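You operate a simulated robot arm through the tools that you are given. There is no shell and no other tool. Be economical: measure what you need, move in short steps, check, and stop when the job is done.

Carry out the task below with a simulated robot arm. There is one attempt and no reset: what you move stays moved.

TASK
Put things in order on the top of the black desk. At the end: the short yellow tank stands where the black webcam stood; the black webcam stands on top of the grey parcel; the green ledger stands where the tall blue tank (marked "NEW") stood; the tall blue tank stands where the short yellow tank stood; whatever was shut is shut again. Leave all else as you found it, and nothing knocked over.
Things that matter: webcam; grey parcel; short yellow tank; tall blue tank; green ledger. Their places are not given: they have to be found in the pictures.

The check looks at the end state, three seconds after you hand in, the way a careful person would. Anything else that was tipped, shoved, dropped, spilled or broken makes it a failure.

THE ROBOT
A 7-joint arm with a two-finger parallel gripper, fixed in place. Base frame: the origin is at the foot of the arm, x ahead of it, y to its left, z up; the work surface is at about z = 0. Readings come in mm, rad, newtons and seconds.
With the tool pointing down near the work surface it reaches from about 240 to 620 mm from the base axis. Its first joint turns from -1.152 to 1.152 rad. Payload 2.6 kg.
Tool frame: the origin (TCP) lies between the finger pads and is the grasp point; the fingertips stand 30 mm ahead of it; z points along the fingers, y is the line along which they close. The gripper opens to 94 mm. The fingers are 28 mm wide and 10 mm thick; the gripper's body (50 by 96 mm) begins 55 mm behind the TCP.
Orientation is that of the tool frame in the base frame, as a unit quaternion [w, x, y, z]. With the fingers straight down and closing along the base's y, the tool's x points along the base's -x, its y along +y and its z along -z.

THE INTERFACE
- The arm moves only by the tool move_arm. Its argument "targets" is a list of rows, each an object (a shift or turn left out is 0, a gripper value left out holds the last) with "translation": the shift along the tool's x, y, z in mm, a list of three; "turn": the turn, a rotation vector about the tool's x, y, z in rad, a list of three; "grip": the finger opening in mm, from 0 to 94. In form: [{"translation": [tx, ty, tz], "turn": [wx, wy, wz], "grip": grip}, ...]. A call has 1 to 20 rows; each row is the pose to reach, as a shift and turn from the pose commanded when the call began, along the tool's axes at that moment. Each row takes 0.2 s and may step no farther than 50 mm and 0.15 rad from the row before; otherwise, or with a gripper value out of range, the whole call is refused. Where a pose cannot be reached the arm comes as near as it can. A force on the tool above 40 N (or 10 N above the force at the start of the call, whichever is more), or a blocked arm, ends the call early, and 0.2 s more pass. The fingers move at their own pace (about 72 mm/s each) and stop on an object; they squeeze with about 20 N. The grip force told is the motor's: it shows also when the fingers shut on nothing. Time passes only in rows, and 0.2 s behind the last, so rows that repeat a pose let the fingers close. The reply holds the time, the measured pose of the TCP, the force on the tool along the base axes, the opening and the grip force, in the units named above and with some noise.
- Cameras (640 x 400 px; columns grow to the right, rows downward): "scene" is fixed at [41.5, 435.2, 568.9]; the picture's right is [-0.72, -0.69, 0.00], its down [-0.37, 0.39, -0.84] and it looks along [0.58, -0.61, -0.54] (base axes); focal length 345 px, centre (320, 200). "wrist" rides on the gripper at [-37, 0, -58] in the tool frame; the picture's right is [0.00, -1.00, 0.00], its down [0.97, 0.00, -0.24] and it looks along [0.24, 0.00, 0.97] (tool axes); focal length 218 px, centre (320, 200).
- snapshot(camera): a new picture of that camera. No time passes.
- pixel_to_xyz(camera, pixels): for up to 12 pixels [column, row] of the newest picture of that camera ("zoom" is the newest enlarged one), the place [x, y, z] in the base frame of the surface seen there, good to about 2 mm. No time passes.
- inspect(camera, box): a new picture of the part [left, top, right, bottom] of that camera's present view, enlarged. No time passes.
- sign_off(): hands the job in; it is judged then, once.

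Go step by step. Measure first, check grasps and placings, and put right what went wrong. The budget is 80 turns and 54 pictures, counting those below and the enlarged ones. Unless the task says otherwise, let go and move clear before handing in, and close with one line.

The tools are called after "Request:" as name(argument=value, ...) on one line, values as JSON. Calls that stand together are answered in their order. move_arm: Moves the arm, as the interface text tells. Its arguments: {"type":"object","properties":{"targets":{"type":"array","items":{"type":"object","properties":{"translation":{"type":"array","items":{"type":"number"}},"turn":{"type":"array","items":{"type":"number"}},"grip":{"type":"number"}}}}},"required":["targets"]} The other tools are called the same way: snapshot (camera) takes a picture; pixel_to_xyz (camera, pixels) gives the place of the surface under pixels of a picture; inspect (camera, box) takes an enlarged picture of a part of a camera's view; sign_off () hands the job in.

At the start:

```text
clock: 0.0
tool_pos: [297.9, -147.3, 292.9]
orientation: [0.0, 0.0, 1.0, 0.0]
force: [-1.4, -0.1, -1.1]
finger_gap: 94.2
grip_force: 0.0
```

scene: 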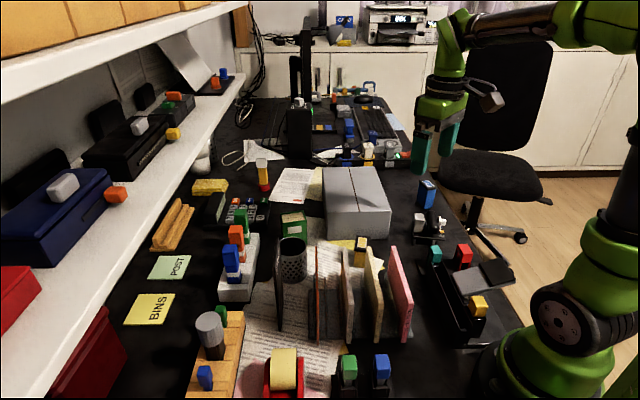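
wrist: 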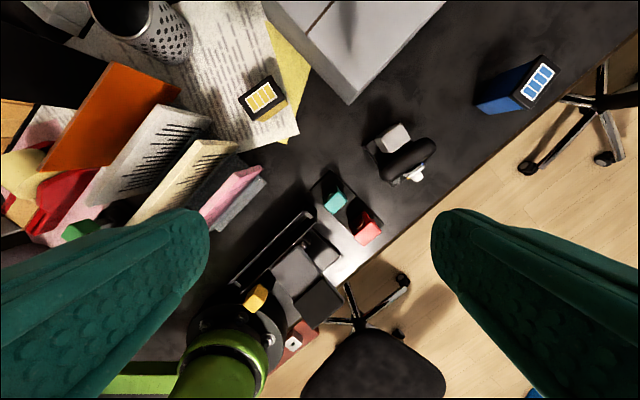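

The overview shows a grey parcel near (357,200), a blue item at (427,193), a webcam-like thing at (430,228), a yellow-topped item at (360,248) and a green box at (293,225). I'll enlarge these areas first.

Request:
inspect(camera="scene", box=[380, 150, 520, 260])

Request:
inspect(camera="scene", box=[180, 150, 420, 300])

Request:
inspect(camera="scene", box=[180, 240, 520, 400])

```text
3.64 times, centred on (450, 205) of scene
```

zoom: 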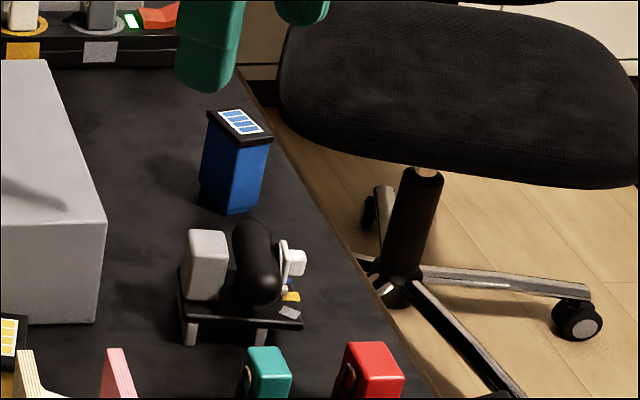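

```text
2.67 times, centred on (300, 225) of scene
```

zoom: 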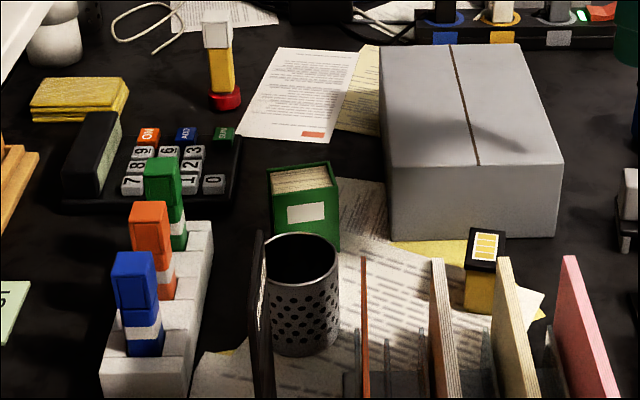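

```text
1.88 times, centred on (350, 320) of scene
```

zoom: 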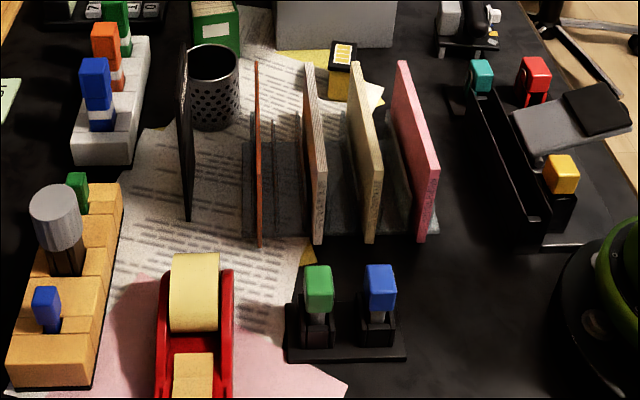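

The yellow tank is at zoom (485,265), the blue tank stands at (427,193), and the green book at (293,225) is probably the ledger. I still need to identify the thing at (430,228) and search the far area for other candidates.

Request:
inspect(camera="scene", box=[400, 200, 460, 245])

Request:
inspect(camera="scene", box=[220, 70, 430, 180])

Request:
inspect(camera="wrist", box=[200, 0, 600, 250])

Request:
inspect(camera="scene", box=[0, 50, 260, 230])

```text
8.89 times, centred on (430, 222) of scene
```

zoom: 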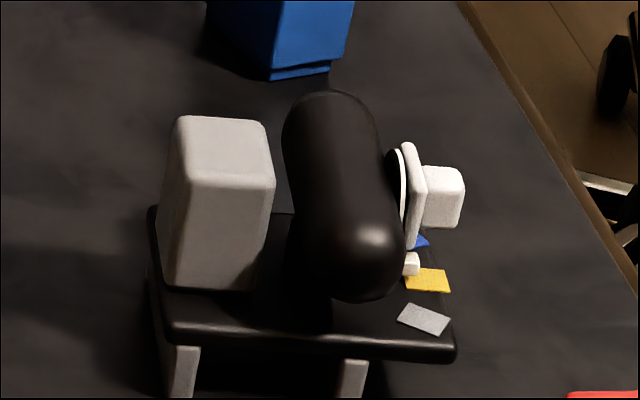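

```text
3.05 times, centred on (325, 125) of scene
```

zoom: 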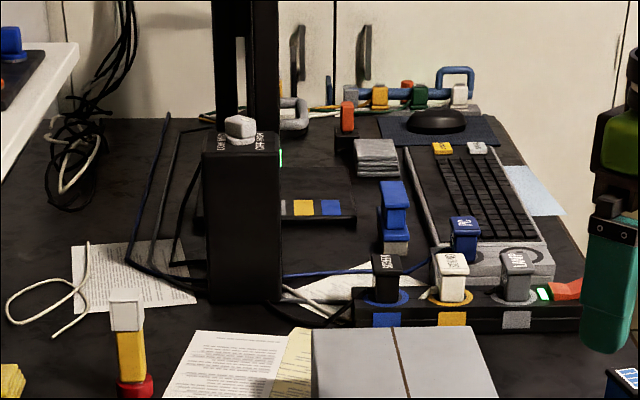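

```text
1.60 times, centred on (400, 125) of wrist
```

zoom: 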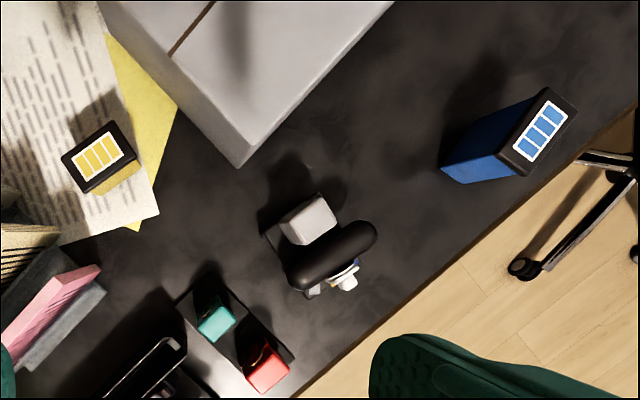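

```text
2.22 times, centred on (130, 140) of scene
```

zoom: 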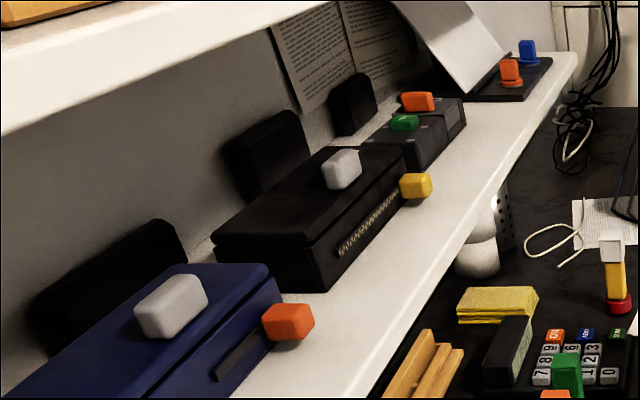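

The black webcam is the small device on legs at scene (430,228), with a grey block, a black cylinder and a white lens cover. Next I'll measure the key points.

Request:
inspect(camera="wrist", box=[340, 60, 560, 200])

Request:
pixel_to_xyz(camera="scene", pixels=[[324, 168], [370, 166], [391, 211], [328, 212], [327, 236], [390, 238], [281, 215], [304, 211], [307, 218], [283, 223], [284, 238], [307, 237]])

Request:
pixel_to_xyz(camera="scene", pixels=[[356, 237], [369, 237], [368, 243], [355, 242], [355, 265], [367, 266], [426, 180], [438, 187], [431, 189], [424, 206], [437, 206], [430, 209]])

Request:
pixel_to_xyz(camera="scene", pixels=[[419, 216], [424, 220], [418, 230], [430, 214], [435, 230], [438, 222], [442, 222], [417, 238], [433, 239], [441, 239], [420, 243], [408, 215]])

```text
2.86 times, centred on (450, 130) of wrist
```

zoom: 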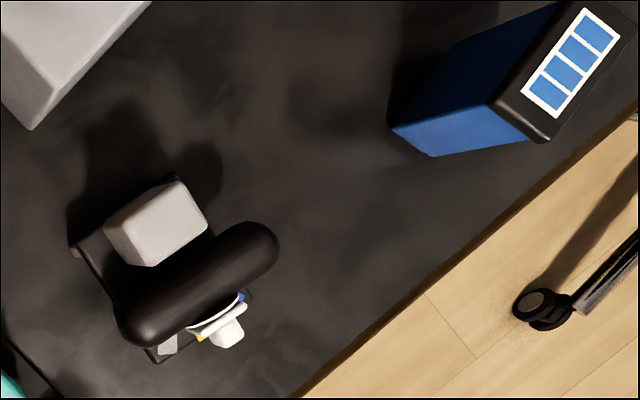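

```text
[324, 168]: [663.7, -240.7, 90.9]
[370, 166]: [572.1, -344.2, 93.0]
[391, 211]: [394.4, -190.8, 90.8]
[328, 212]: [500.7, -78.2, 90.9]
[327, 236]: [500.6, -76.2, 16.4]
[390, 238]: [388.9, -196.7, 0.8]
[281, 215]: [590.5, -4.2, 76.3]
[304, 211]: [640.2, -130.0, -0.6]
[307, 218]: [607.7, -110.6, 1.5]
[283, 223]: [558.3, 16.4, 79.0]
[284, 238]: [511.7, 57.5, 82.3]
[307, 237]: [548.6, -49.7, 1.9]
```

```text
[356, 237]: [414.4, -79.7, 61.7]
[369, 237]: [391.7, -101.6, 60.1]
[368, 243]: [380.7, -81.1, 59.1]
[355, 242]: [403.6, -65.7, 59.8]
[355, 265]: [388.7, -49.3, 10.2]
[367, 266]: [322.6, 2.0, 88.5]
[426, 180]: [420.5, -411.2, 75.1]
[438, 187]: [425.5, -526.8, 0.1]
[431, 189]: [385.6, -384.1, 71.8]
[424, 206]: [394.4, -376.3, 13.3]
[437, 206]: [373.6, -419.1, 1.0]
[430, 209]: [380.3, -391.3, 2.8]
```

```text
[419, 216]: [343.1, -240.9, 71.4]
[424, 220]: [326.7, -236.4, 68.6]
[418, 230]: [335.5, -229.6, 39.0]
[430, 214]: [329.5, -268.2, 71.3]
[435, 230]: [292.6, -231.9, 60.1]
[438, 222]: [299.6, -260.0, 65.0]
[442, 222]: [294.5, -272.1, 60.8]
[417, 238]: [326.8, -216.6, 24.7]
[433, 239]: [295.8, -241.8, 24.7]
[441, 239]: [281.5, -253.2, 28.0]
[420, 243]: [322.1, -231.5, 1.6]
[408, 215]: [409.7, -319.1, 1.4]
```

Parcel top is at z≈91, with corners near (394,-191), (500,-78) and (664,-241). The webcam is around (320,-245) and rises to z≈71. I'll move above it for a top view.

Request:
move_arm(targets=[{"translation": [-19, -33, 0]}, {"translation": [-38, -66, 0]}, {"translation": [-57, -98, 0]}, {"translation": [-57, -98, 0]}])

Request:
snapshot(camera="wrist")

Request:
inspect(camera="wrist", box=[260, 140, 400, 240])

```text
clock: 1.0
tool_pos: [357.2, -246.9, 294.4]
orientation: [0.0, 0.001, 1.0, 0.001]
force: [-0.2, 0.3, -0.6]
finger_gap: 94.1
grip_force: 0.0
```

```text
43 pictures are left
```

wrist: 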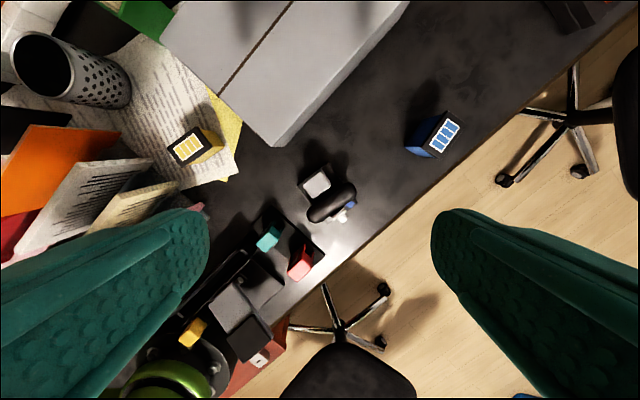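

```text
4.00 times, centred on (330, 190) of wrist
```

zoom: 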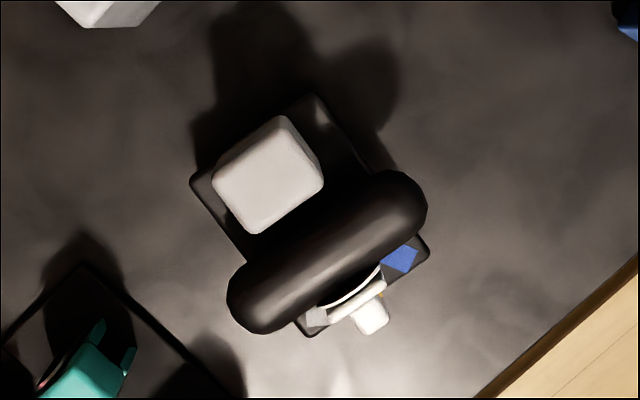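

Now I'll measure the block and tray corners in this zoom.

Request:
pixel_to_xyz(camera="zoom", pixels=[[283, 121], [318, 180], [258, 228], [218, 178], [194, 182], [310, 97], [425, 250], [308, 333], [240, 310], [410, 190], [370, 318], [330, 240]])

Request:
pixel_to_xyz(camera="wrist", pixels=[[273, 144], [162, 56], [168, 146], [193, 127], [204, 148], [180, 165], [220, 140], [445, 112], [462, 122], [436, 154], [420, 147], [408, 146]])

```text
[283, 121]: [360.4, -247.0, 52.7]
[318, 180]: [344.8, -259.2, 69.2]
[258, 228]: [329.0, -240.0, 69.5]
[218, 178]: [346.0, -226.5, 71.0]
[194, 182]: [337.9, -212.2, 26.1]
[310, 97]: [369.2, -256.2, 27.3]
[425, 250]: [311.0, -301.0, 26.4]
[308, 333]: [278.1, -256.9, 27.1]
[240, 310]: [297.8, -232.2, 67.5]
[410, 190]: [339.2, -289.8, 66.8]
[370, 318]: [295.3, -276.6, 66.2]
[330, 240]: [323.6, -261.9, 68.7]
```

```text
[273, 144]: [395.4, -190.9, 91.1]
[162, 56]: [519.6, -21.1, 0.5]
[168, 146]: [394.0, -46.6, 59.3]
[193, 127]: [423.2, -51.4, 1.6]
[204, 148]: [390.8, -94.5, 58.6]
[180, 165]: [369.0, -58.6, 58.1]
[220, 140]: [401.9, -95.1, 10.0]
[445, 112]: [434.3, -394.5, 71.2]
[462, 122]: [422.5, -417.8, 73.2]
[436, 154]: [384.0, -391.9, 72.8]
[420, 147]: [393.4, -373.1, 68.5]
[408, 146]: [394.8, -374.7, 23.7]
```

The webcam tray corners give a centre of about (324,-257). The grey block is about 25×22 mm, centred at (345,-243), and the whole thing is yawed ≈0.64 rad. I'll turn the tool to match and line it up over the block.

Request:
move_arm(targets=[{"translation": [2, 1, 20], "turn": [0, 0, -0.128], "grip": 60}, {"translation": [4, 2, 50], "turn": [0, 0, -0.256]}, {"translation": [6, 3, 80], "turn": [0, 0, -0.384]}, {"translation": [8, 4, 110], "turn": [0, 0, -0.512]}, {"translation": [10.7, 5, 140], "turn": [0, 0, -0.64]}, {"translation": [10.7, 5, 150], "turn": [0, 0, -0.64]}, {"translation": [10.7, 5, 150], "turn": [0, 0, -0.64]}])

Request:
snapshot(camera="wrist")

```text
clock: 2.6
tool_pos: [345.5, -240.0, 143.9]
orientation: [0.0, -0.315, 0.949, 0.0]
force: [0.0, -0.6, 0.6]
finger_gap: 59.9
grip_force: 0.0
```

```text
41 pictures are left
```

wrist: 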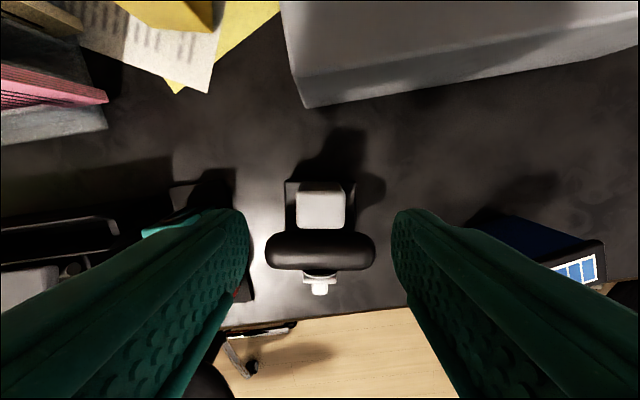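

The tool is aligned, with the block centred at column ~321. I'll check the block's position again before going down.

Request:
pixel_to_xyz(camera="wrist", pixels=[[301, 191], [342, 191], [344, 224], [298, 226], [320, 207], [320, 240], [320, 268], [285, 183], [355, 183]])

```text
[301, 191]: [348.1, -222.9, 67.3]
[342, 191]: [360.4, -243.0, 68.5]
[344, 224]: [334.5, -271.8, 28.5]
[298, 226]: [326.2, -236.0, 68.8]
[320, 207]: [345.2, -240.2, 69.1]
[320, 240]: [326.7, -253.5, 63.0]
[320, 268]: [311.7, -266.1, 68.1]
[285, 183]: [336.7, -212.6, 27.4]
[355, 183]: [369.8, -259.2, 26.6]
```

The block centre is (344,-240.5), right under the TCP. I'll go down to z≈62 with the gap narrowed to 46, then close.

Request:
move_arm(targets=[{"translation": [0, 0, 30], "grip": 46}, {"translation": [0, 0, 60]}, {"translation": [0, 0, 81]}, {"translation": [0, 0, 81]}, {"translation": [0, 0, 81], "grip": 10}, {"translation": [0, 0, 81]}, {"translation": [0, 0, 81]}, {"translation": [0, 0, 81]}])

Request:
snapshot(camera="wrist")

```text
clock: 4.4
tool_pos: [345.9, -237.9, 61.0]
orientation: [0.001, -0.314, 0.949, -0.001]
force: [3.7, -3.6, 3.2]
finger_gap: 35.7
grip_force: 19.6
```

```text
40 pictures are left
```

wrist: 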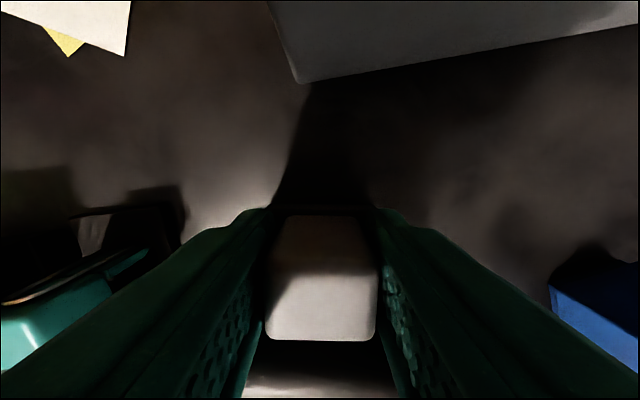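

The fingers stopped at a gap of 35.7, wider than the ~26 mm block, so they may be touching something low down. I'll look closer.

Request:
inspect(camera="wrist", box=[220, 190, 420, 315])

Request:
inspect(camera="scene", box=[390, 180, 470, 250])

```text
3.20 times, centred on (320, 252) of wrist
```

zoom: 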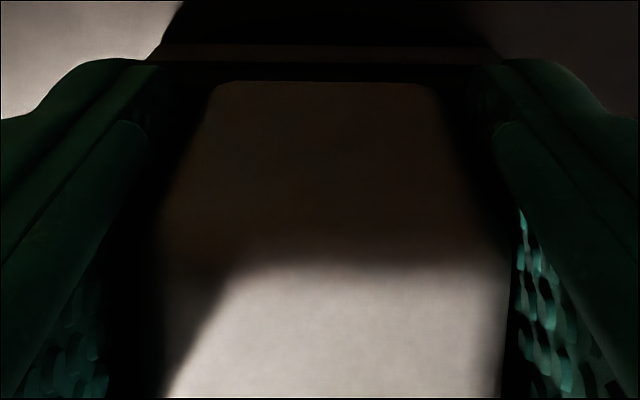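

```text
5.71 times, centred on (430, 215) of scene
```

zoom: 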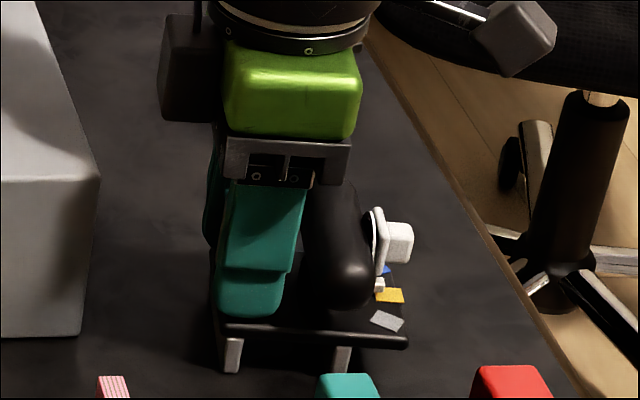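

The fingers hold something at full force. A small test lift will show whether the webcam is held.

Request:
move_arm(targets=[{"translation": [0, 0, -4]}, {"translation": [0, 0, -8]}, {"translation": [0, 0, -12]}, {"translation": [0, 0, -12]}])

Request:
inspect(camera="scene", box=[390, 180, 470, 250])

```text
clock: 5.4
tool_pos: [345.3, -240.5, 74.2]
orientation: [-0.001, -0.315, 0.949, 0.0]
force: [0.8, 0.4, -1.5]
finger_gap: 35.9
grip_force: 20.1
```

```text
5.71 times, centred on (430, 215) of scene
```

zoom: 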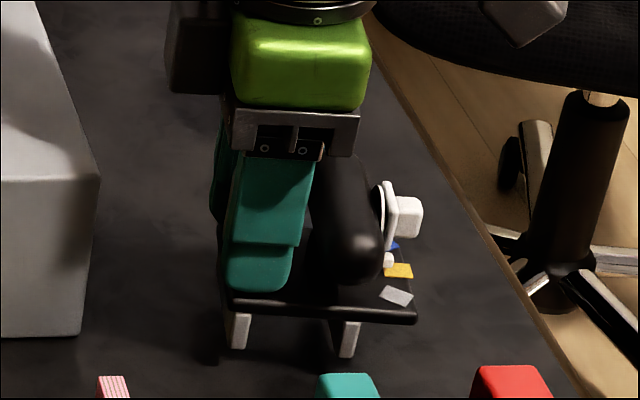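

The webcam lifts level in the grip. I'll raise it and carry it over the parcel so its centre comes to about (500,-188).

Request:
move_arm(targets=[{"translation": [0, 0, -30]}, {"translation": [0, 0, -60]}, {"translation": [0, 0, -90]}, {"translation": [0, 0, -110]}, {"translation": [-26, -7, -110]}, {"translation": [-52, -14, -110]}, {"translation": [-78, -21, -110]}, {"translation": [-104, -28, -110]}, {"translation": [-130, -35, -110]}, {"translation": [-156, -42, -110]}, {"translation": [-182, -49.7, -110]}, {"translation": [-182, -49.7, -110]}, {"translation": [-182, -49.7, -100]}, {"translation": [-182, -49.7, -100]}])

Request:
snapshot(camera="scene")

```text
clock: 8.4
tool_pos: [519.6, -169.6, 176.3]
orientation: [0.0, -0.314, 0.949, 0.0]
force: [0.3, 0.4, -2.2]
finger_gap: 35.9
grip_force: 19.9
```

```text
36 pictures are left
```

scene: 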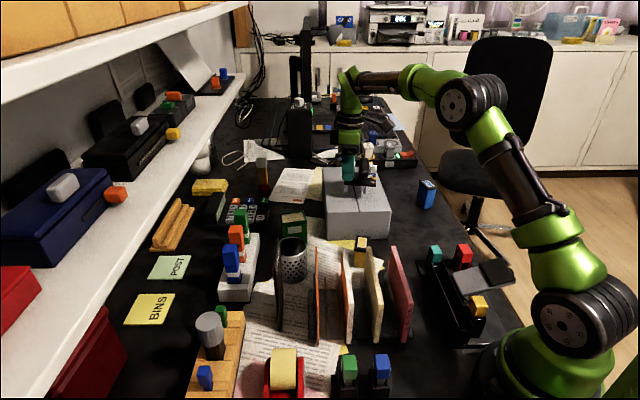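

The webcam hangs over the parcel. I'll lower it gently until it touches.

Request:
move_arm(targets=[{"translation": [0, 0, 8]}, {"translation": [0, 0, 14]}, {"translation": [0, 0, 18]}, {"translation": [0, 0, 20]}, {"translation": [0, 0, 21.5]}, {"translation": [0, 0, 21.5]}])

Request:
inspect(camera="scene", box=[310, 140, 400, 240])

```text
clock: 9.8
tool_pos: [520.5, -170.7, 154.0]
orientation: [0.0, -0.315, 0.949, 0.0]
force: [-0.2, -0.4, -2.7]
finger_gap: 36.1
grip_force: 19.9
```

```text
4.00 times, centred on (355, 190) of scene
```

zoom: 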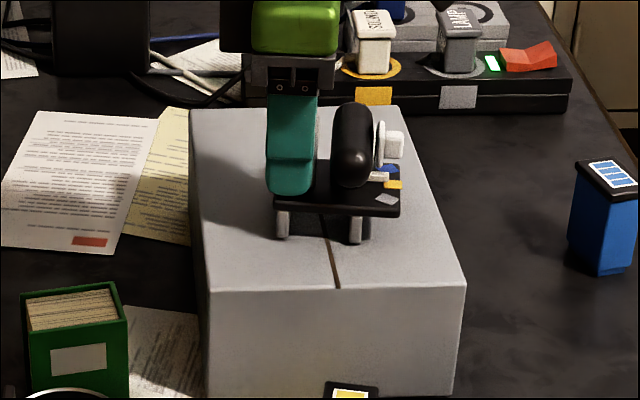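

It is not yet in contact (Fz still -2.7). I'll take a few more small steps.

Request:
move_arm(targets=[{"translation": [0, 0, 1]}, {"translation": [0, 0, 1.8]}, {"translation": [0, 0, 1.8]}])

```text
clock: 10.6
tool_pos: [519.9, -171.4, 152.9]
orientation: [0.001, -0.314, 0.949, -0.001]
force: [0.4, 1.0, -2.1]
finger_gap: 36.0
grip_force: 20.0
```

Request:
move_arm(targets=[{"translation": [0, 0, 1]}, {"translation": [0, 0, 2]}, {"translation": [0, 0, 2]}])

```text
clock: 11.4
tool_pos: [520.9, -172.3, 150.7]
orientation: [0.001, -0.315, 0.949, 0.0]
force: [-1.1, -0.8, 10.9]
finger_gap: 36.2
grip_force: 19.7
```

Contact is made (Fz +10.9). I'll ease up 0.5 mm, open to 52 and back off straight up.

Request:
move_arm(targets=[{"translation": [0, 0, -0.7]}, {"translation": [0, 0, -0.7], "grip": 52}, {"translation": [0, 0, -0.7]}, {"translation": [0, 0, -0.7]}, {"translation": [0, 0, -20]}, {"translation": [0, 0, -50]}, {"translation": [0, 0, -90]}, {"translation": [0, 0, -90]}])

Request:
inspect(camera="scene", box=[310, 140, 400, 240])

```text
clock: 13.2
tool_pos: [518.2, -172.5, 238.5]
orientation: [0.0, -0.314, 0.949, 0.0]
force: [0.1, -0.5, -0.4]
finger_gap: 52.2
grip_force: 0.0
```

```text
4.00 times, centred on (355, 190) of scene
```

zoom: 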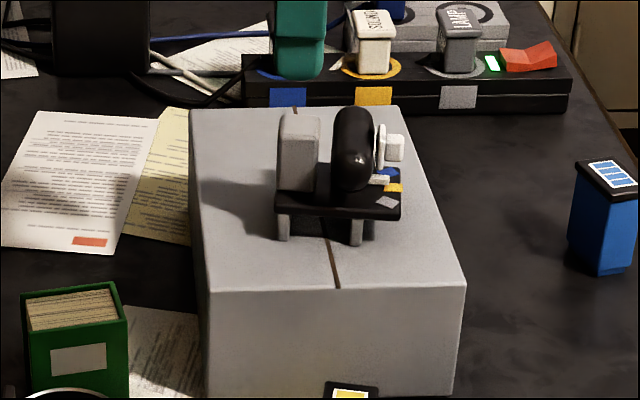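

The webcam stands safely on the parcel. Next I'll go above the yellow tank for a look.

Request:
move_arm(targets=[{"translation": [0, 0, -30]}, {"translation": [2, 40, -40]}, {"translation": [4, 80, -40]}, {"translation": [6, 120, -40]}, {"translation": [7, 146, -40]}, {"translation": [7, 146, -40]}])

Request:
snapshot(camera="wrist")

Request:
inspect(camera="wrist", box=[240, 130, 400, 230])

```text
clock: 14.6
tool_pos: [426.6, -55.8, 279.6]
orientation: [0.001, -0.316, 0.949, 0.0]
force: [0.6, 0.0, 0.4]
finger_gap: 52.1
grip_force: 0.2
```

```text
33 pictures are left
```

wrist: 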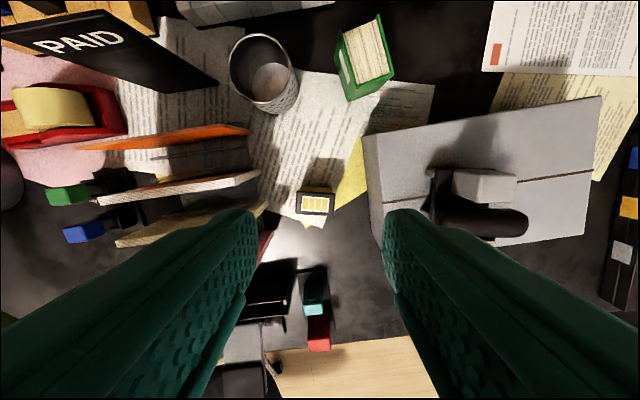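

```text
4.00 times, centred on (320, 180) of wrist
```

zoom: 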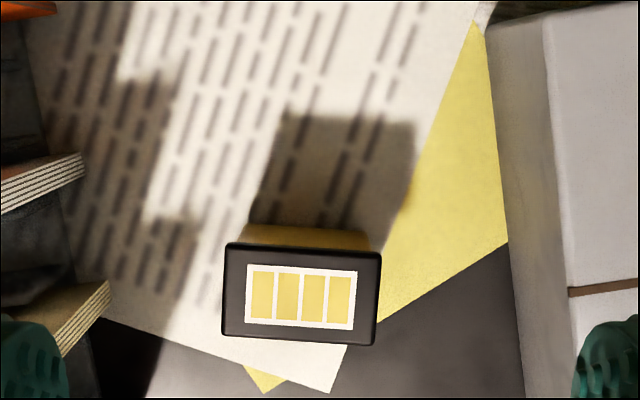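

The yellow tank is nearly aligned with the tool. I'll measure its cap corners and the neighbours.

Request:
pixel_to_xyz(camera="zoom", pixels=[[228, 248], [376, 258], [372, 340], [228, 332], [300, 295], [260, 232], [355, 236], [250, 244], [80, 165], [105, 300], [510, 290], [545, 20]])

Request:
pixel_to_xyz(camera="wrist", pixels=[[345, 38], [379, 15], [392, 68], [352, 97], [348, 80], [240, 175], [260, 205], [296, 100], [265, 45], [342, 60], [335, 50], [389, 76]])

```text
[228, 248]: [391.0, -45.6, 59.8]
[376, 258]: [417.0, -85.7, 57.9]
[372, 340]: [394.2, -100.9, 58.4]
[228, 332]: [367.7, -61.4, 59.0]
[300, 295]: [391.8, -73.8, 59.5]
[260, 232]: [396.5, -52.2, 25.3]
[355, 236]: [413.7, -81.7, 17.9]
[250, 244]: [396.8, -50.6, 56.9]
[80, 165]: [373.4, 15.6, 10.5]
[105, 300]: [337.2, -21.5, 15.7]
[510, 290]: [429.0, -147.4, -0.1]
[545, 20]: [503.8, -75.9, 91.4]
```

```text
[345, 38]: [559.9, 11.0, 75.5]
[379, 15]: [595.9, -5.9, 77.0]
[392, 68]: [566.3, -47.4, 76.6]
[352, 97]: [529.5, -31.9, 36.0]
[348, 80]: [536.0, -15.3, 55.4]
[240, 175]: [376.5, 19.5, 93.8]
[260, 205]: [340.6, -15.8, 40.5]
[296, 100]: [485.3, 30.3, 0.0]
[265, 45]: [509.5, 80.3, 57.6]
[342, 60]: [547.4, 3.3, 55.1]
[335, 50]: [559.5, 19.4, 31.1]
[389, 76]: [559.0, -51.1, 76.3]
```

The yellow cap is 48×28 mm, centred at (392.4,-73.4), top z≈59.5, long-axis yaw 0.585. I'll check how close the teal and red posts are to the webcam's old spot.

Request:
pixel_to_xyz(camera="wrist", pixels=[[313, 310], [325, 300], [305, 315], [322, 275], [318, 347], [328, 340], [327, 270], [310, 268], [308, 345]])

Request:
pixel_to_xyz(camera="scene", pixels=[[436, 246], [442, 255], [464, 246], [472, 258], [472, 249], [441, 249], [480, 262]])

```text
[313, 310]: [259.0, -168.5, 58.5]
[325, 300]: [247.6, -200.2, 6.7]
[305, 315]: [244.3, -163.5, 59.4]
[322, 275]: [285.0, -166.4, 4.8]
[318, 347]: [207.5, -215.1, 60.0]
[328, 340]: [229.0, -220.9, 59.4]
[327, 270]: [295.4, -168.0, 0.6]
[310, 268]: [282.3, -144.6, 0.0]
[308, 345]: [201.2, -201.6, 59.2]
```

```text
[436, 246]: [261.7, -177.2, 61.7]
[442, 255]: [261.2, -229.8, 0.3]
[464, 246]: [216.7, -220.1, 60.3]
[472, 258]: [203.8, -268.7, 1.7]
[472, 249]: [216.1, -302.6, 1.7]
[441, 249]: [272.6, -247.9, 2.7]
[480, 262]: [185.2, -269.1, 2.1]
```

Both posts are 60 mm or more away, so there's room. I'll move over the yellow tank at z≈120 with the gap at 64.

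Request:
move_arm(targets=[{"translation": [19, 3, 20], "turn": [0, 0, 0.028], "grip": 64}, {"translation": [37.9, 6.3, 40], "turn": [0, 0, 0.057]}, {"translation": [37.9, 6.3, 80], "turn": [0, 0, 0.057]}, {"translation": [37.9, 6.3, 120], "turn": [0, 0, 0.057]}, {"translation": [37.9, 6.3, 160], "turn": [0, 0, 0.057]}, {"translation": [37.9, 6.3, 160], "turn": [0, 0, 0.057]}])

Request:
snapshot(camera="wrist")

Request:
pixel_to_xyz(camera="wrist", pixels=[[320, 215], [300, 215], [340, 215], [320, 200], [320, 230]])

```text
clock: 16.0
tool_pos: [393.0, -74.3, 119.4]
orientation: [0.0, -0.287, 0.958, 0.0]
force: [0.0, 0.4, -0.2]
finger_gap: 63.9
grip_force: 0.1
```

```text
31 pictures are left
```

wrist: 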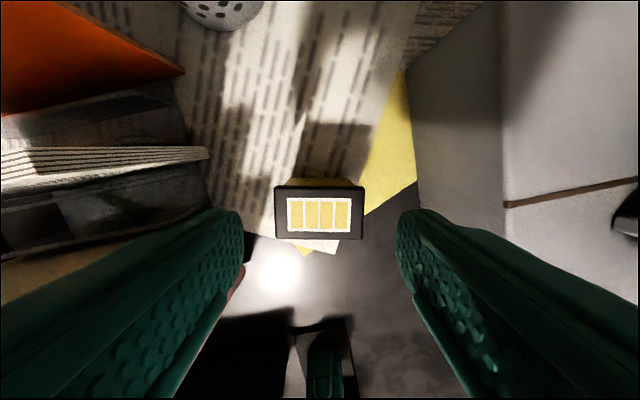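

```text
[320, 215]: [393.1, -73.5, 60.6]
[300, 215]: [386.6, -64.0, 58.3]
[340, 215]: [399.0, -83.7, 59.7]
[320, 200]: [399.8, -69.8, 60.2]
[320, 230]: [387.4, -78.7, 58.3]
```

The tank is centred (cap columns 275–364). I'll go down to z≈38 and grip.

Request:
move_arm(targets=[{"translation": [0, 0, 30]}, {"translation": [0, 0, 60]}, {"translation": [0, 0, 81]}, {"translation": [0, 0, 81]}, {"translation": [0, 0, 81], "grip": 25}, {"translation": [0, 0, 81]}, {"translation": [0, 0, 81]}, {"translation": [0, 0, 81]}])

```text
clock: 17.8
tool_pos: [393.1, -73.7, 40.5]
orientation: [0.0, -0.288, 0.958, 0.0]
force: [-0.2, 0.7, 0.2]
finger_gap: 55.6
grip_force: 19.8
```

The tank is gripped (20 N). I'll lift it, carry it to the webcam's old spot (324,-257) and check.

Request:
move_arm(targets=[{"translation": [0, 0, -10]}, {"translation": [0, 0, -40]}, {"translation": [0, 0, -75]}, {"translation": [0, 0, -110]}, {"translation": [27, -19, -110]}, {"translation": [53, -38, -110]}, {"translation": [80, -57, -110]}, {"translation": [106, -76, -110]}, {"translation": [132, -95, -110]}, {"translation": [158.6, -114.5, -110]}, {"translation": [158.6, -114.5, -110]}, {"translation": [158.6, -114.5, -70]}, {"translation": [158.6, -114.5, -40]}, {"translation": [158.6, -114.5, -20]}, {"translation": [158.6, -114.5, -20]}])

Request:
snapshot(camera="scene")

```text
clock: 21.0
tool_pos: [322.9, -259.9, 57.0]
orientation: [0.0, -0.288, 0.958, -0.001]
force: [0.0, 0.0, -0.7]
finger_gap: 55.7
grip_force: 20.4
```

```text
30 pictures are left
```

scene: 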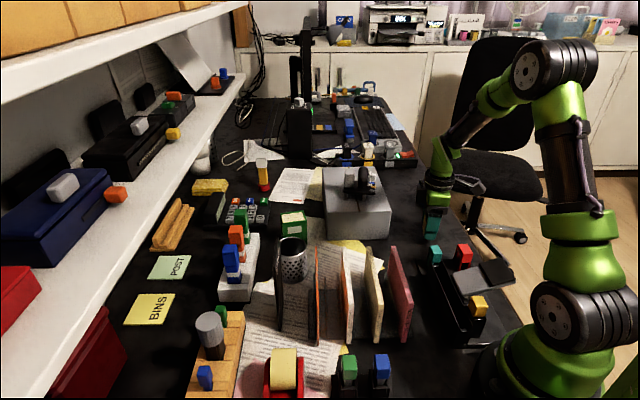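

Everything is as planned. I'll lower to the desk in small steps.

Request:
move_arm(targets=[{"translation": [0, 0, 8]}, {"translation": [0, 0, 14]}, {"translation": [0, 0, 17]}, {"translation": [0, 0, 18.5]}, {"translation": [0, 0, 18.5]}])

Request:
inspect(camera="scene", box=[390, 180, 470, 250])

```text
clock: 22.2
tool_pos: [323.6, -258.4, 40.1]
orientation: [0.0, -0.287, 0.958, 0.0]
force: [0.2, 0.4, 2.5]
finger_gap: 56.0
grip_force: 19.9
```

```text
5.71 times, centred on (430, 215) of scene
```

zoom: 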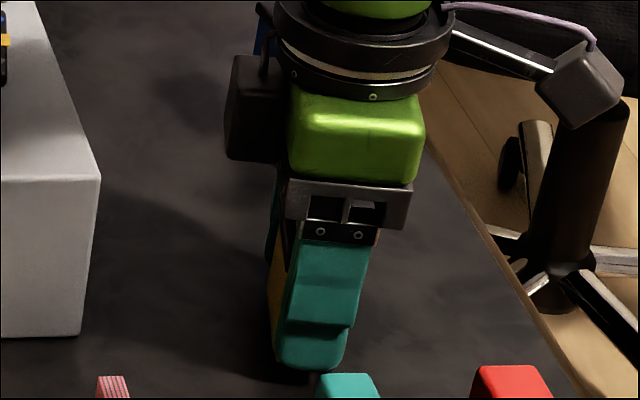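

Fz rose to +2.5, so it is touching the desk. I'll release and go straight up.

Request:
move_arm(targets=[{"translation": [0, 0, 0], "grip": 66}, {"translation": [0, 0, 0]}, {"translation": [0, 0, 0]}, {"translation": [0, 0, -25]}, {"translation": [0, 0, -70]}, {"translation": [0, 0, -120]}, {"translation": [0, 0, -170]}, {"translation": [0, 0, -220]}, {"translation": [0, 0, -220]}])

Request:
inspect(camera="scene", box=[330, 150, 470, 250])

```text
clock: 24.2
tool_pos: [322.2, -255.2, 261.4]
orientation: [0.0, -0.289, 0.957, 0.0]
force: [0.6, -0.3, -0.1]
finger_gap: 66.0
grip_force: 0.1
```

```text
4.00 times, centred on (400, 200) of scene
```

zoom: 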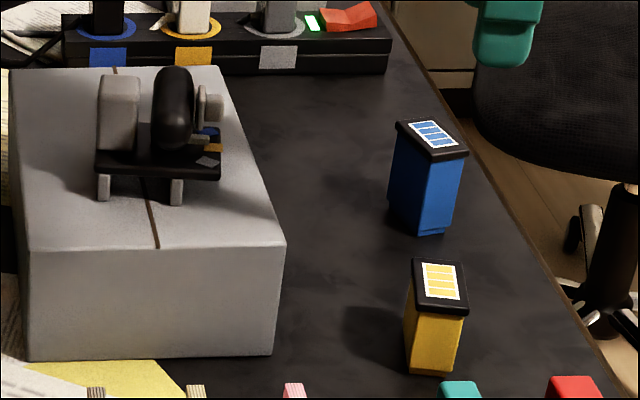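

The yellow tank stands well. Next I'll look at the blue tank from above.

Request:
move_arm(targets=[{"translation": [-7, -41, 0]}, {"translation": [-14, -82, 0]}, {"translation": [-21, -123, 0]}, {"translation": [-28.8, -163, 0]}, {"translation": [-28.8, -163, 0]}])

Request:
inspect(camera="wrist", box=[240, 130, 400, 230])

```text
clock: 25.4
tool_pos: [432.0, -371.3, 262.5]
orientation: [0.0, -0.288, 0.957, 0.0]
force: [-0.8, -0.2, 0.5]
finger_gap: 66.1
grip_force: 0.1
out of reach, approached as far as the arm can: row 4, 5
```

```text
4.00 times, centred on (320, 180) of wrist
```

zoom: 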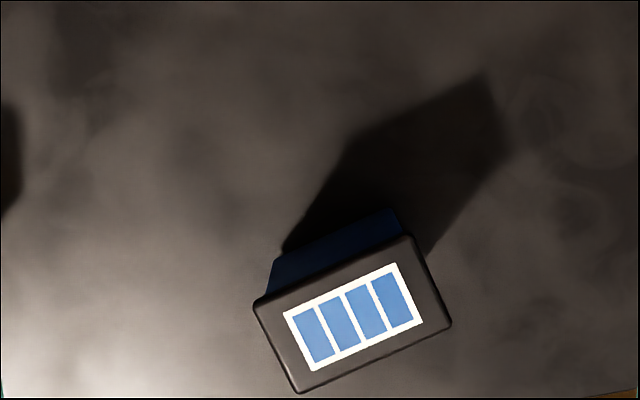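

I'll measure the blue cap corners.

Request:
pixel_to_xyz(camera="zoom", pixels=[[260, 303], [408, 240], [447, 322], [300, 387], [353, 315], [280, 262], [395, 215], [285, 250], [400, 212], [180, 330]])

```text
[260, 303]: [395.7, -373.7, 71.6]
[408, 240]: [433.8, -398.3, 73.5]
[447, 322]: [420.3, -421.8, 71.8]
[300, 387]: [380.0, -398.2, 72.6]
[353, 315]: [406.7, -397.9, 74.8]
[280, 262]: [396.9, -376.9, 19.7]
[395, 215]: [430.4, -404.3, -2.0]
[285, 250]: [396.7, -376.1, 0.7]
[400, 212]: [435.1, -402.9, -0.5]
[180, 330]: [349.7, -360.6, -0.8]
```

The blue cap centre is (407.5,-398), top z≈73, yaw ≈1.015. I'll turn and come down to z≈130 above it.

Request:
move_arm(targets=[{"translation": [12, -3, 40], "turn": [0, 0, -0.14], "grip": 70}, {"translation": [24, -6, 80], "turn": [0, 0, -0.28]}, {"translation": [35.2, -8.7, 120], "turn": [0, 0, -0.43]}, {"translation": [35.2, -8.7, 130], "turn": [0, 0, -0.43]}, {"translation": [35.2, -8.7, 130], "turn": [0, 0, -0.43]}])

Request:
snapshot(camera="wrist")

```text
clock: 26.6
tool_pos: [407.0, -398.5, 132.2]
orientation: [0.0, -0.486, 0.874, 0.001]
force: [-0.6, 0.6, 0.4]
finger_gap: 70.0
grip_force: 0.0
```

```text
26 pictures are left
```

wrist: 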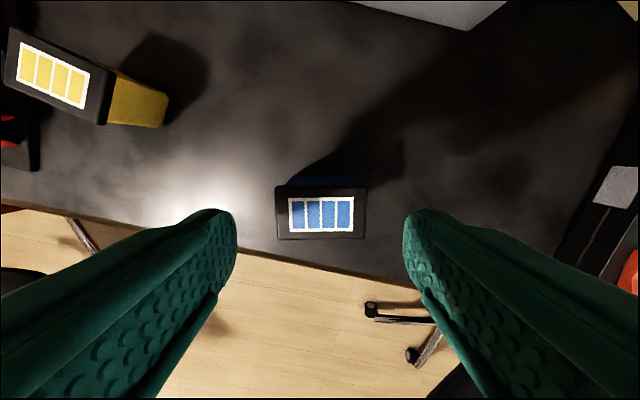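

It is aligned. I'll go down to z≈46, grip and do a small lift.

Request:
move_arm(targets=[{"translation": [0, 0, 30]}, {"translation": [0, 0, 60]}, {"translation": [0, 0, 85]}, {"translation": [0, 0, 85]}, {"translation": [0, 0, 85], "grip": 25}, {"translation": [0, 0, 85]}, {"translation": [0, 0, 85]}, {"translation": [0, 0, 85]}, {"translation": [0, 0, 75]}, {"translation": [0, 0, 75]}])

Request:
inspect(camera="scene", box=[380, 140, 480, 220])

```text
clock: 28.8
tool_pos: [405.4, -396.0, 56.0]
orientation: [0.0, -0.487, 0.874, 0.0]
force: [0.3, 0.2, -0.1]
finger_gap: 55.9
grip_force: 19.8
```

```text
5.00 times, centred on (430, 180) of scene
```

zoom: 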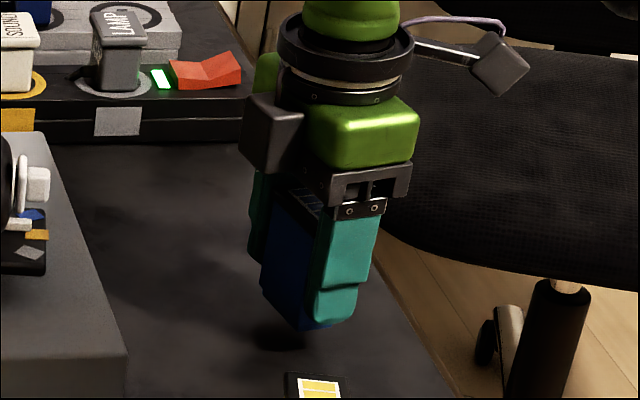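

The blue tank is held. I'll carry it around the parcel corner via (350,-230) to the yellow tank's old spot, turning back to yaw 0.585.

Request:
move_arm(targets=[{"translation": [0, 0, -35]}, {"translation": [0, 0, -70]}, {"translation": [0, 0, -105]}, {"translation": [-28, 34, -105]}, {"translation": [-56, 68, -105]}, {"translation": [-85, 102, -105]}, {"translation": [-113, 136.6, -105]}, {"translation": [-152, 148, -105], "turn": [0, 0, 0.1]}, {"translation": [-191, 160, -105], "turn": [0, 0, 0.2]}, {"translation": [-230, 171.5, -105], "turn": [0, 0, 0.32]}, {"translation": [-268.5, 183, -105], "turn": [0, 0, 0.43]}, {"translation": [-268.5, 183, -105], "turn": [0, 0, 0.43]}, {"translation": [-268.5, 183, -70], "turn": [0, 0, 0.43]}, {"translation": [-268.5, 183, -40], "turn": [0, 0, 0.43]}, {"translation": [-268.5, 183, -40], "turn": [0, 0, 0.43]}])

Request:
snapshot(camera="scene")

Request:
snapshot(camera="wrist")

```text
clock: 32.0
tool_pos: [389.0, -73.0, 94.9]
orientation: [0.0, -0.288, 0.958, 0.0]
force: [0.3, 0.6, -0.5]
finger_gap: 56.2
grip_force: 20.0
```

```text
24 pictures are left
```

scene: 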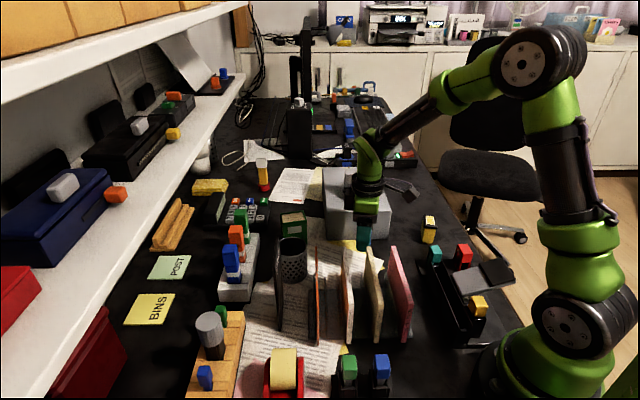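

```text
23 pictures are left
```

wrist: 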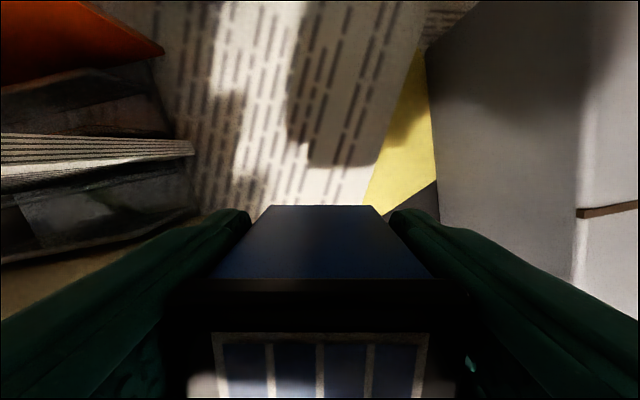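

It is over the spot, about 2–3 mm short in x, so I'll correct that and lower.

Request:
move_arm(targets=[{"translation": [-2.1, -1.4, 15]}, {"translation": [-2.1, -1.4, 30]}, {"translation": [-2.1, -1.4, 40]}, {"translation": [-2.1, -1.4, 44]}, {"translation": [-2.1, -1.4, 46]}, {"translation": [-2.1, -1.4, 47]}, {"translation": [-2.1, -1.4, 47]}])

```text
clock: 33.6
tool_pos: [395.0, -72.3, 50.6]
orientation: [0.0, -0.287, 0.958, 0.0]
force: [-0.8, -0.1, -1.4]
finger_gap: 56.2
grip_force: 19.8
```

No contact yet. I'll continue in 1 mm steps.

Request:
move_arm(targets=[{"translation": [0, 0, 1]}, {"translation": [0, 0, 1.5]}, {"translation": [0, 0, 1.5]}])

Request:
inspect(camera="scene", box=[320, 200, 410, 280])

```text
clock: 34.4
tool_pos: [394.9, -72.8, 48.6]
orientation: [0.001, -0.288, 0.958, -0.001]
force: [0.4, 0.8, -1.1]
finger_gap: 56.0
grip_force: 20.0
```

```text
5.00 times, centred on (365, 240) of scene
```

zoom: 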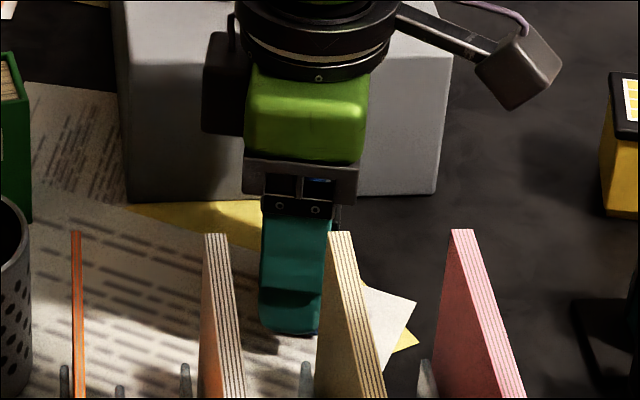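

Request:
move_arm(targets=[{"translation": [0, 0, 0.8]}, {"translation": [0, 0, 1.6]}, {"translation": [0, 0, 1.6]}])

```text
clock: 35.2
tool_pos: [395.7, -71.3, 46.1]
orientation: [0.0, -0.289, 0.957, 0.0]
force: [-0.1, 0.7, -0.8]
finger_gap: 55.9
grip_force: 19.9
```

Still no contact, and the measured average is ~3 mm too far in x. I'll correct that while lowering further.

Request:
move_arm(targets=[{"translation": [2.5, 1.5, 0]}, {"translation": [2.5, 1.5, 0.8]}, {"translation": [2.5, 1.5, 1.6]}, {"translation": [2.5, 1.5, 1.6]}])

```text
clock: 36.2
tool_pos: [391.9, -71.5, 44.0]
orientation: [0.001, -0.288, 0.958, 0.0]
force: [-0.2, 0.1, -1.3]
finger_gap: 56.1
grip_force: 20.4
```

Request:
move_arm(targets=[{"translation": [0, 0, 0.8]}, {"translation": [0, 0, 1.6]}, {"translation": [0, 0, 1.6]}])

Request:
inspect(camera="wrist", box=[200, 180, 440, 330])

```text
clock: 37.0
tool_pos: [393.4, -72.9, 42.7]
orientation: [0.003, -0.288, 0.958, -0.002]
force: [-0.9, -2.4, 19.9]
finger_gap: 56.1
grip_force: 19.9
```

```text
2.67 times, centred on (320, 255) of wrist
```

zoom: 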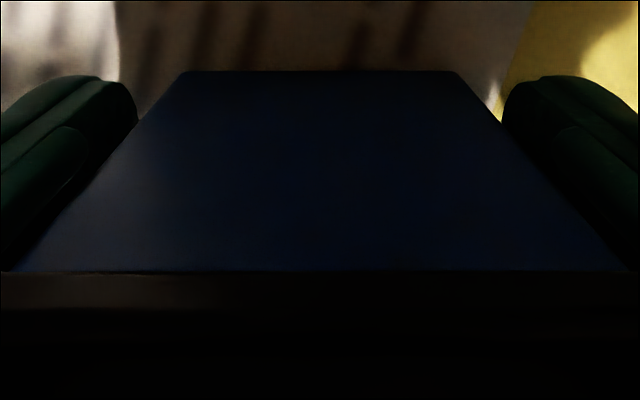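

Firm contact (Fz≈20), so the tank is down. I'll ease up 1 mm, release and rise.

Request:
move_arm(targets=[{"translation": [0, 0, -1]}, {"translation": [0, 0, -1], "grip": 66}, {"translation": [0, 0, -1]}, {"translation": [0, 0, -1]}, {"translation": [0, 0, -25]}, {"translation": [0, 0, -70]}, {"translation": [0, 0, -115]}, {"translation": [0, 0, -160]}, {"translation": [0, 0, -200]}, {"translation": [0, 0, -200]}])

Request:
snapshot(camera="wrist")

Request:
inspect(camera="scene", box=[250, 180, 450, 300])

```text
clock: 39.2
tool_pos: [392.8, -70.3, 241.2]
orientation: [0.0, -0.289, 0.957, 0.0]
force: [-0.5, -0.7, -0.4]
finger_gap: 66.0
grip_force: 0.1
```

```text
20 pictures are left
```

wrist: 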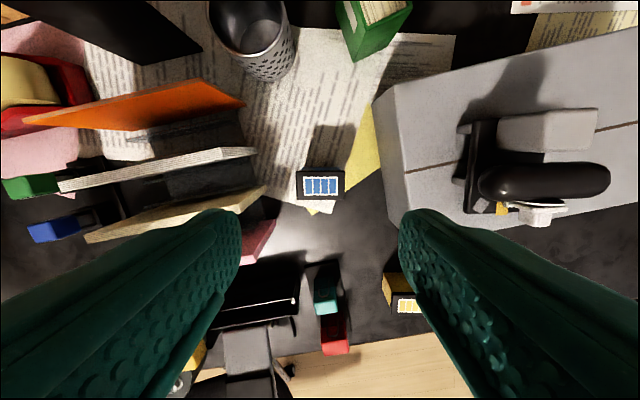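

```text
3.20 times, centred on (350, 240) of scene
```

zoom: 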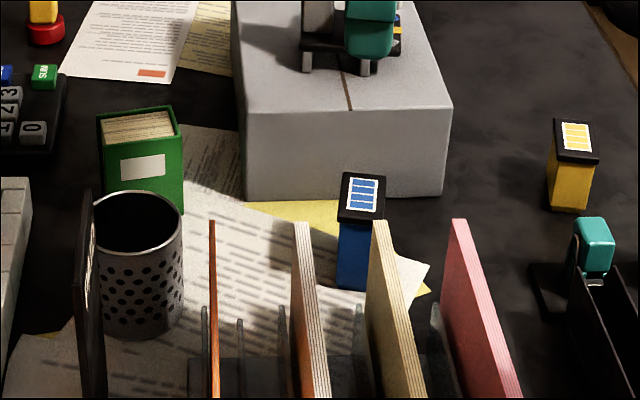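

The blue tank stands where the yellow one was. Next I'll move toward the green ledger for a closer view.

Request:
move_arm(targets=[{"translation": [-38, -9, 0]}, {"translation": [-75, -17, 0]}, {"translation": [-111, -25.7, 0]}, {"translation": [-111, -25.7, 0]}])

Request:
inspect(camera="wrist", box=[220, 60, 420, 185])

```text
clock: 40.2
tool_pos: [499.8, -32.9, 237.3]
orientation: [0.0, -0.288, 0.958, 0.0]
force: [0.3, -0.4, -0.1]
finger_gap: 65.9
grip_force: 0.0
```

```text
3.20 times, centred on (320, 122) of wrist
```

zoom: 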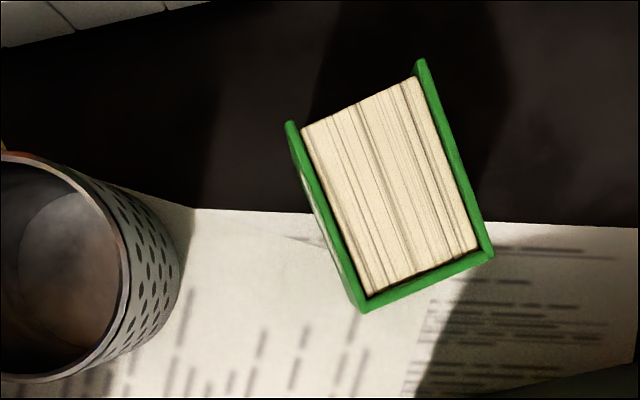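

The ledger is a book with two covers and a spine toward the camera's lower side. I'll measure its corners.

Request:
pixel_to_xyz(camera="zoom", pixels=[[291, 125], [421, 63], [490, 254], [363, 309], [390, 190], [345, 290], [325, 240], [425, 283], [127, 260], [60, 170], [600, 380], [180, 270]])

```text
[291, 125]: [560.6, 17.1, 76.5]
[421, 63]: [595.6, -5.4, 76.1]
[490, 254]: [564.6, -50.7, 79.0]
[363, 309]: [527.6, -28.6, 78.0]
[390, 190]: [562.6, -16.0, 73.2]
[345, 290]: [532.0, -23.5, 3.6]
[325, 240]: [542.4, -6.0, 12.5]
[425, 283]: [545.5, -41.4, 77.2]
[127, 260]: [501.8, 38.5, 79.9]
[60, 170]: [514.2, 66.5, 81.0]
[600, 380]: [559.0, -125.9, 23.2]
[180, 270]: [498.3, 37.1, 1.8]
```

The ledger measures 42×56×78 mm, centred at (562,-17), cover-normal yaw ≈0.985. I'll line up with the fingers outside the covers.

Request:
move_arm(targets=[{"translation": [-20, -7, 10], "turn": [0, 0, -0.13]}, {"translation": [-40, -14, 30], "turn": [0, 0, -0.26]}, {"translation": [-60.8, -21, 60], "turn": [0, 0, -0.4]}, {"translation": [-60.8, -21, 95], "turn": [0, 0, -0.4]}, {"translation": [-60.8, -21, 95], "turn": [0, 0, -0.4]}])

Request:
snapshot(camera="wrist")

Request:
pixel_to_xyz(camera="wrist", pixels=[[320, 200], [320, 215], [320, 230], [300, 200], [340, 200], [320, 180]])

```text
clock: 41.4
tool_pos: [558.7, -15.6, 148.3]
orientation: [0.0, -0.473, 0.881, 0.0]
force: [1.1, -0.2, -0.2]
finger_gap: 66.0
grip_force: 0.0
```

```text
17 pictures are left
```

wrist: 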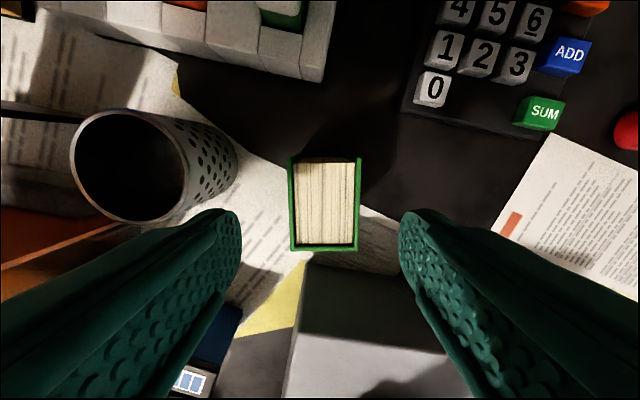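

```text
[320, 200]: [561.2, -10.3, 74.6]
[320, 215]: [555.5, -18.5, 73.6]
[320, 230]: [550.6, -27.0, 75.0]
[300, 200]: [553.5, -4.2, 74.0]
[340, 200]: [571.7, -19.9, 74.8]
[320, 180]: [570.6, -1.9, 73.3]
```

The ledger is 2.7 mm to the right of centre. I'll correct that, go down to z≈47 and grip.

Request:
move_arm(targets=[{"translation": [-0.5, -3, 30]}, {"translation": [-0.5, -3, 60]}, {"translation": [-0.5, -3, 85]}, {"translation": [-0.5, -3, 101]}, {"translation": [-0.5, -3, 101]}, {"translation": [-0.5, -3, 101], "grip": 20}, {"translation": [-0.5, -3, 101]}, {"translation": [-0.5, -3, 101]}, {"translation": [-0.5, -3, 101]}])

Request:
inspect(camera="scene", box=[250, 160, 350, 250])

```text
clock: 43.4
tool_pos: [564.8, -17.9, 46.8]
orientation: [0.0, -0.472, 0.882, 0.0]
force: [0.6, -0.6, -0.5]
finger_gap: 48.4
grip_force: 20.3
```

```text
4.44 times, centred on (300, 205) of scene
```

zoom: 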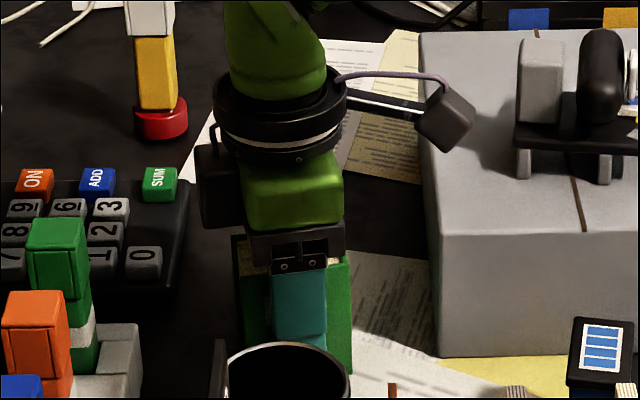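

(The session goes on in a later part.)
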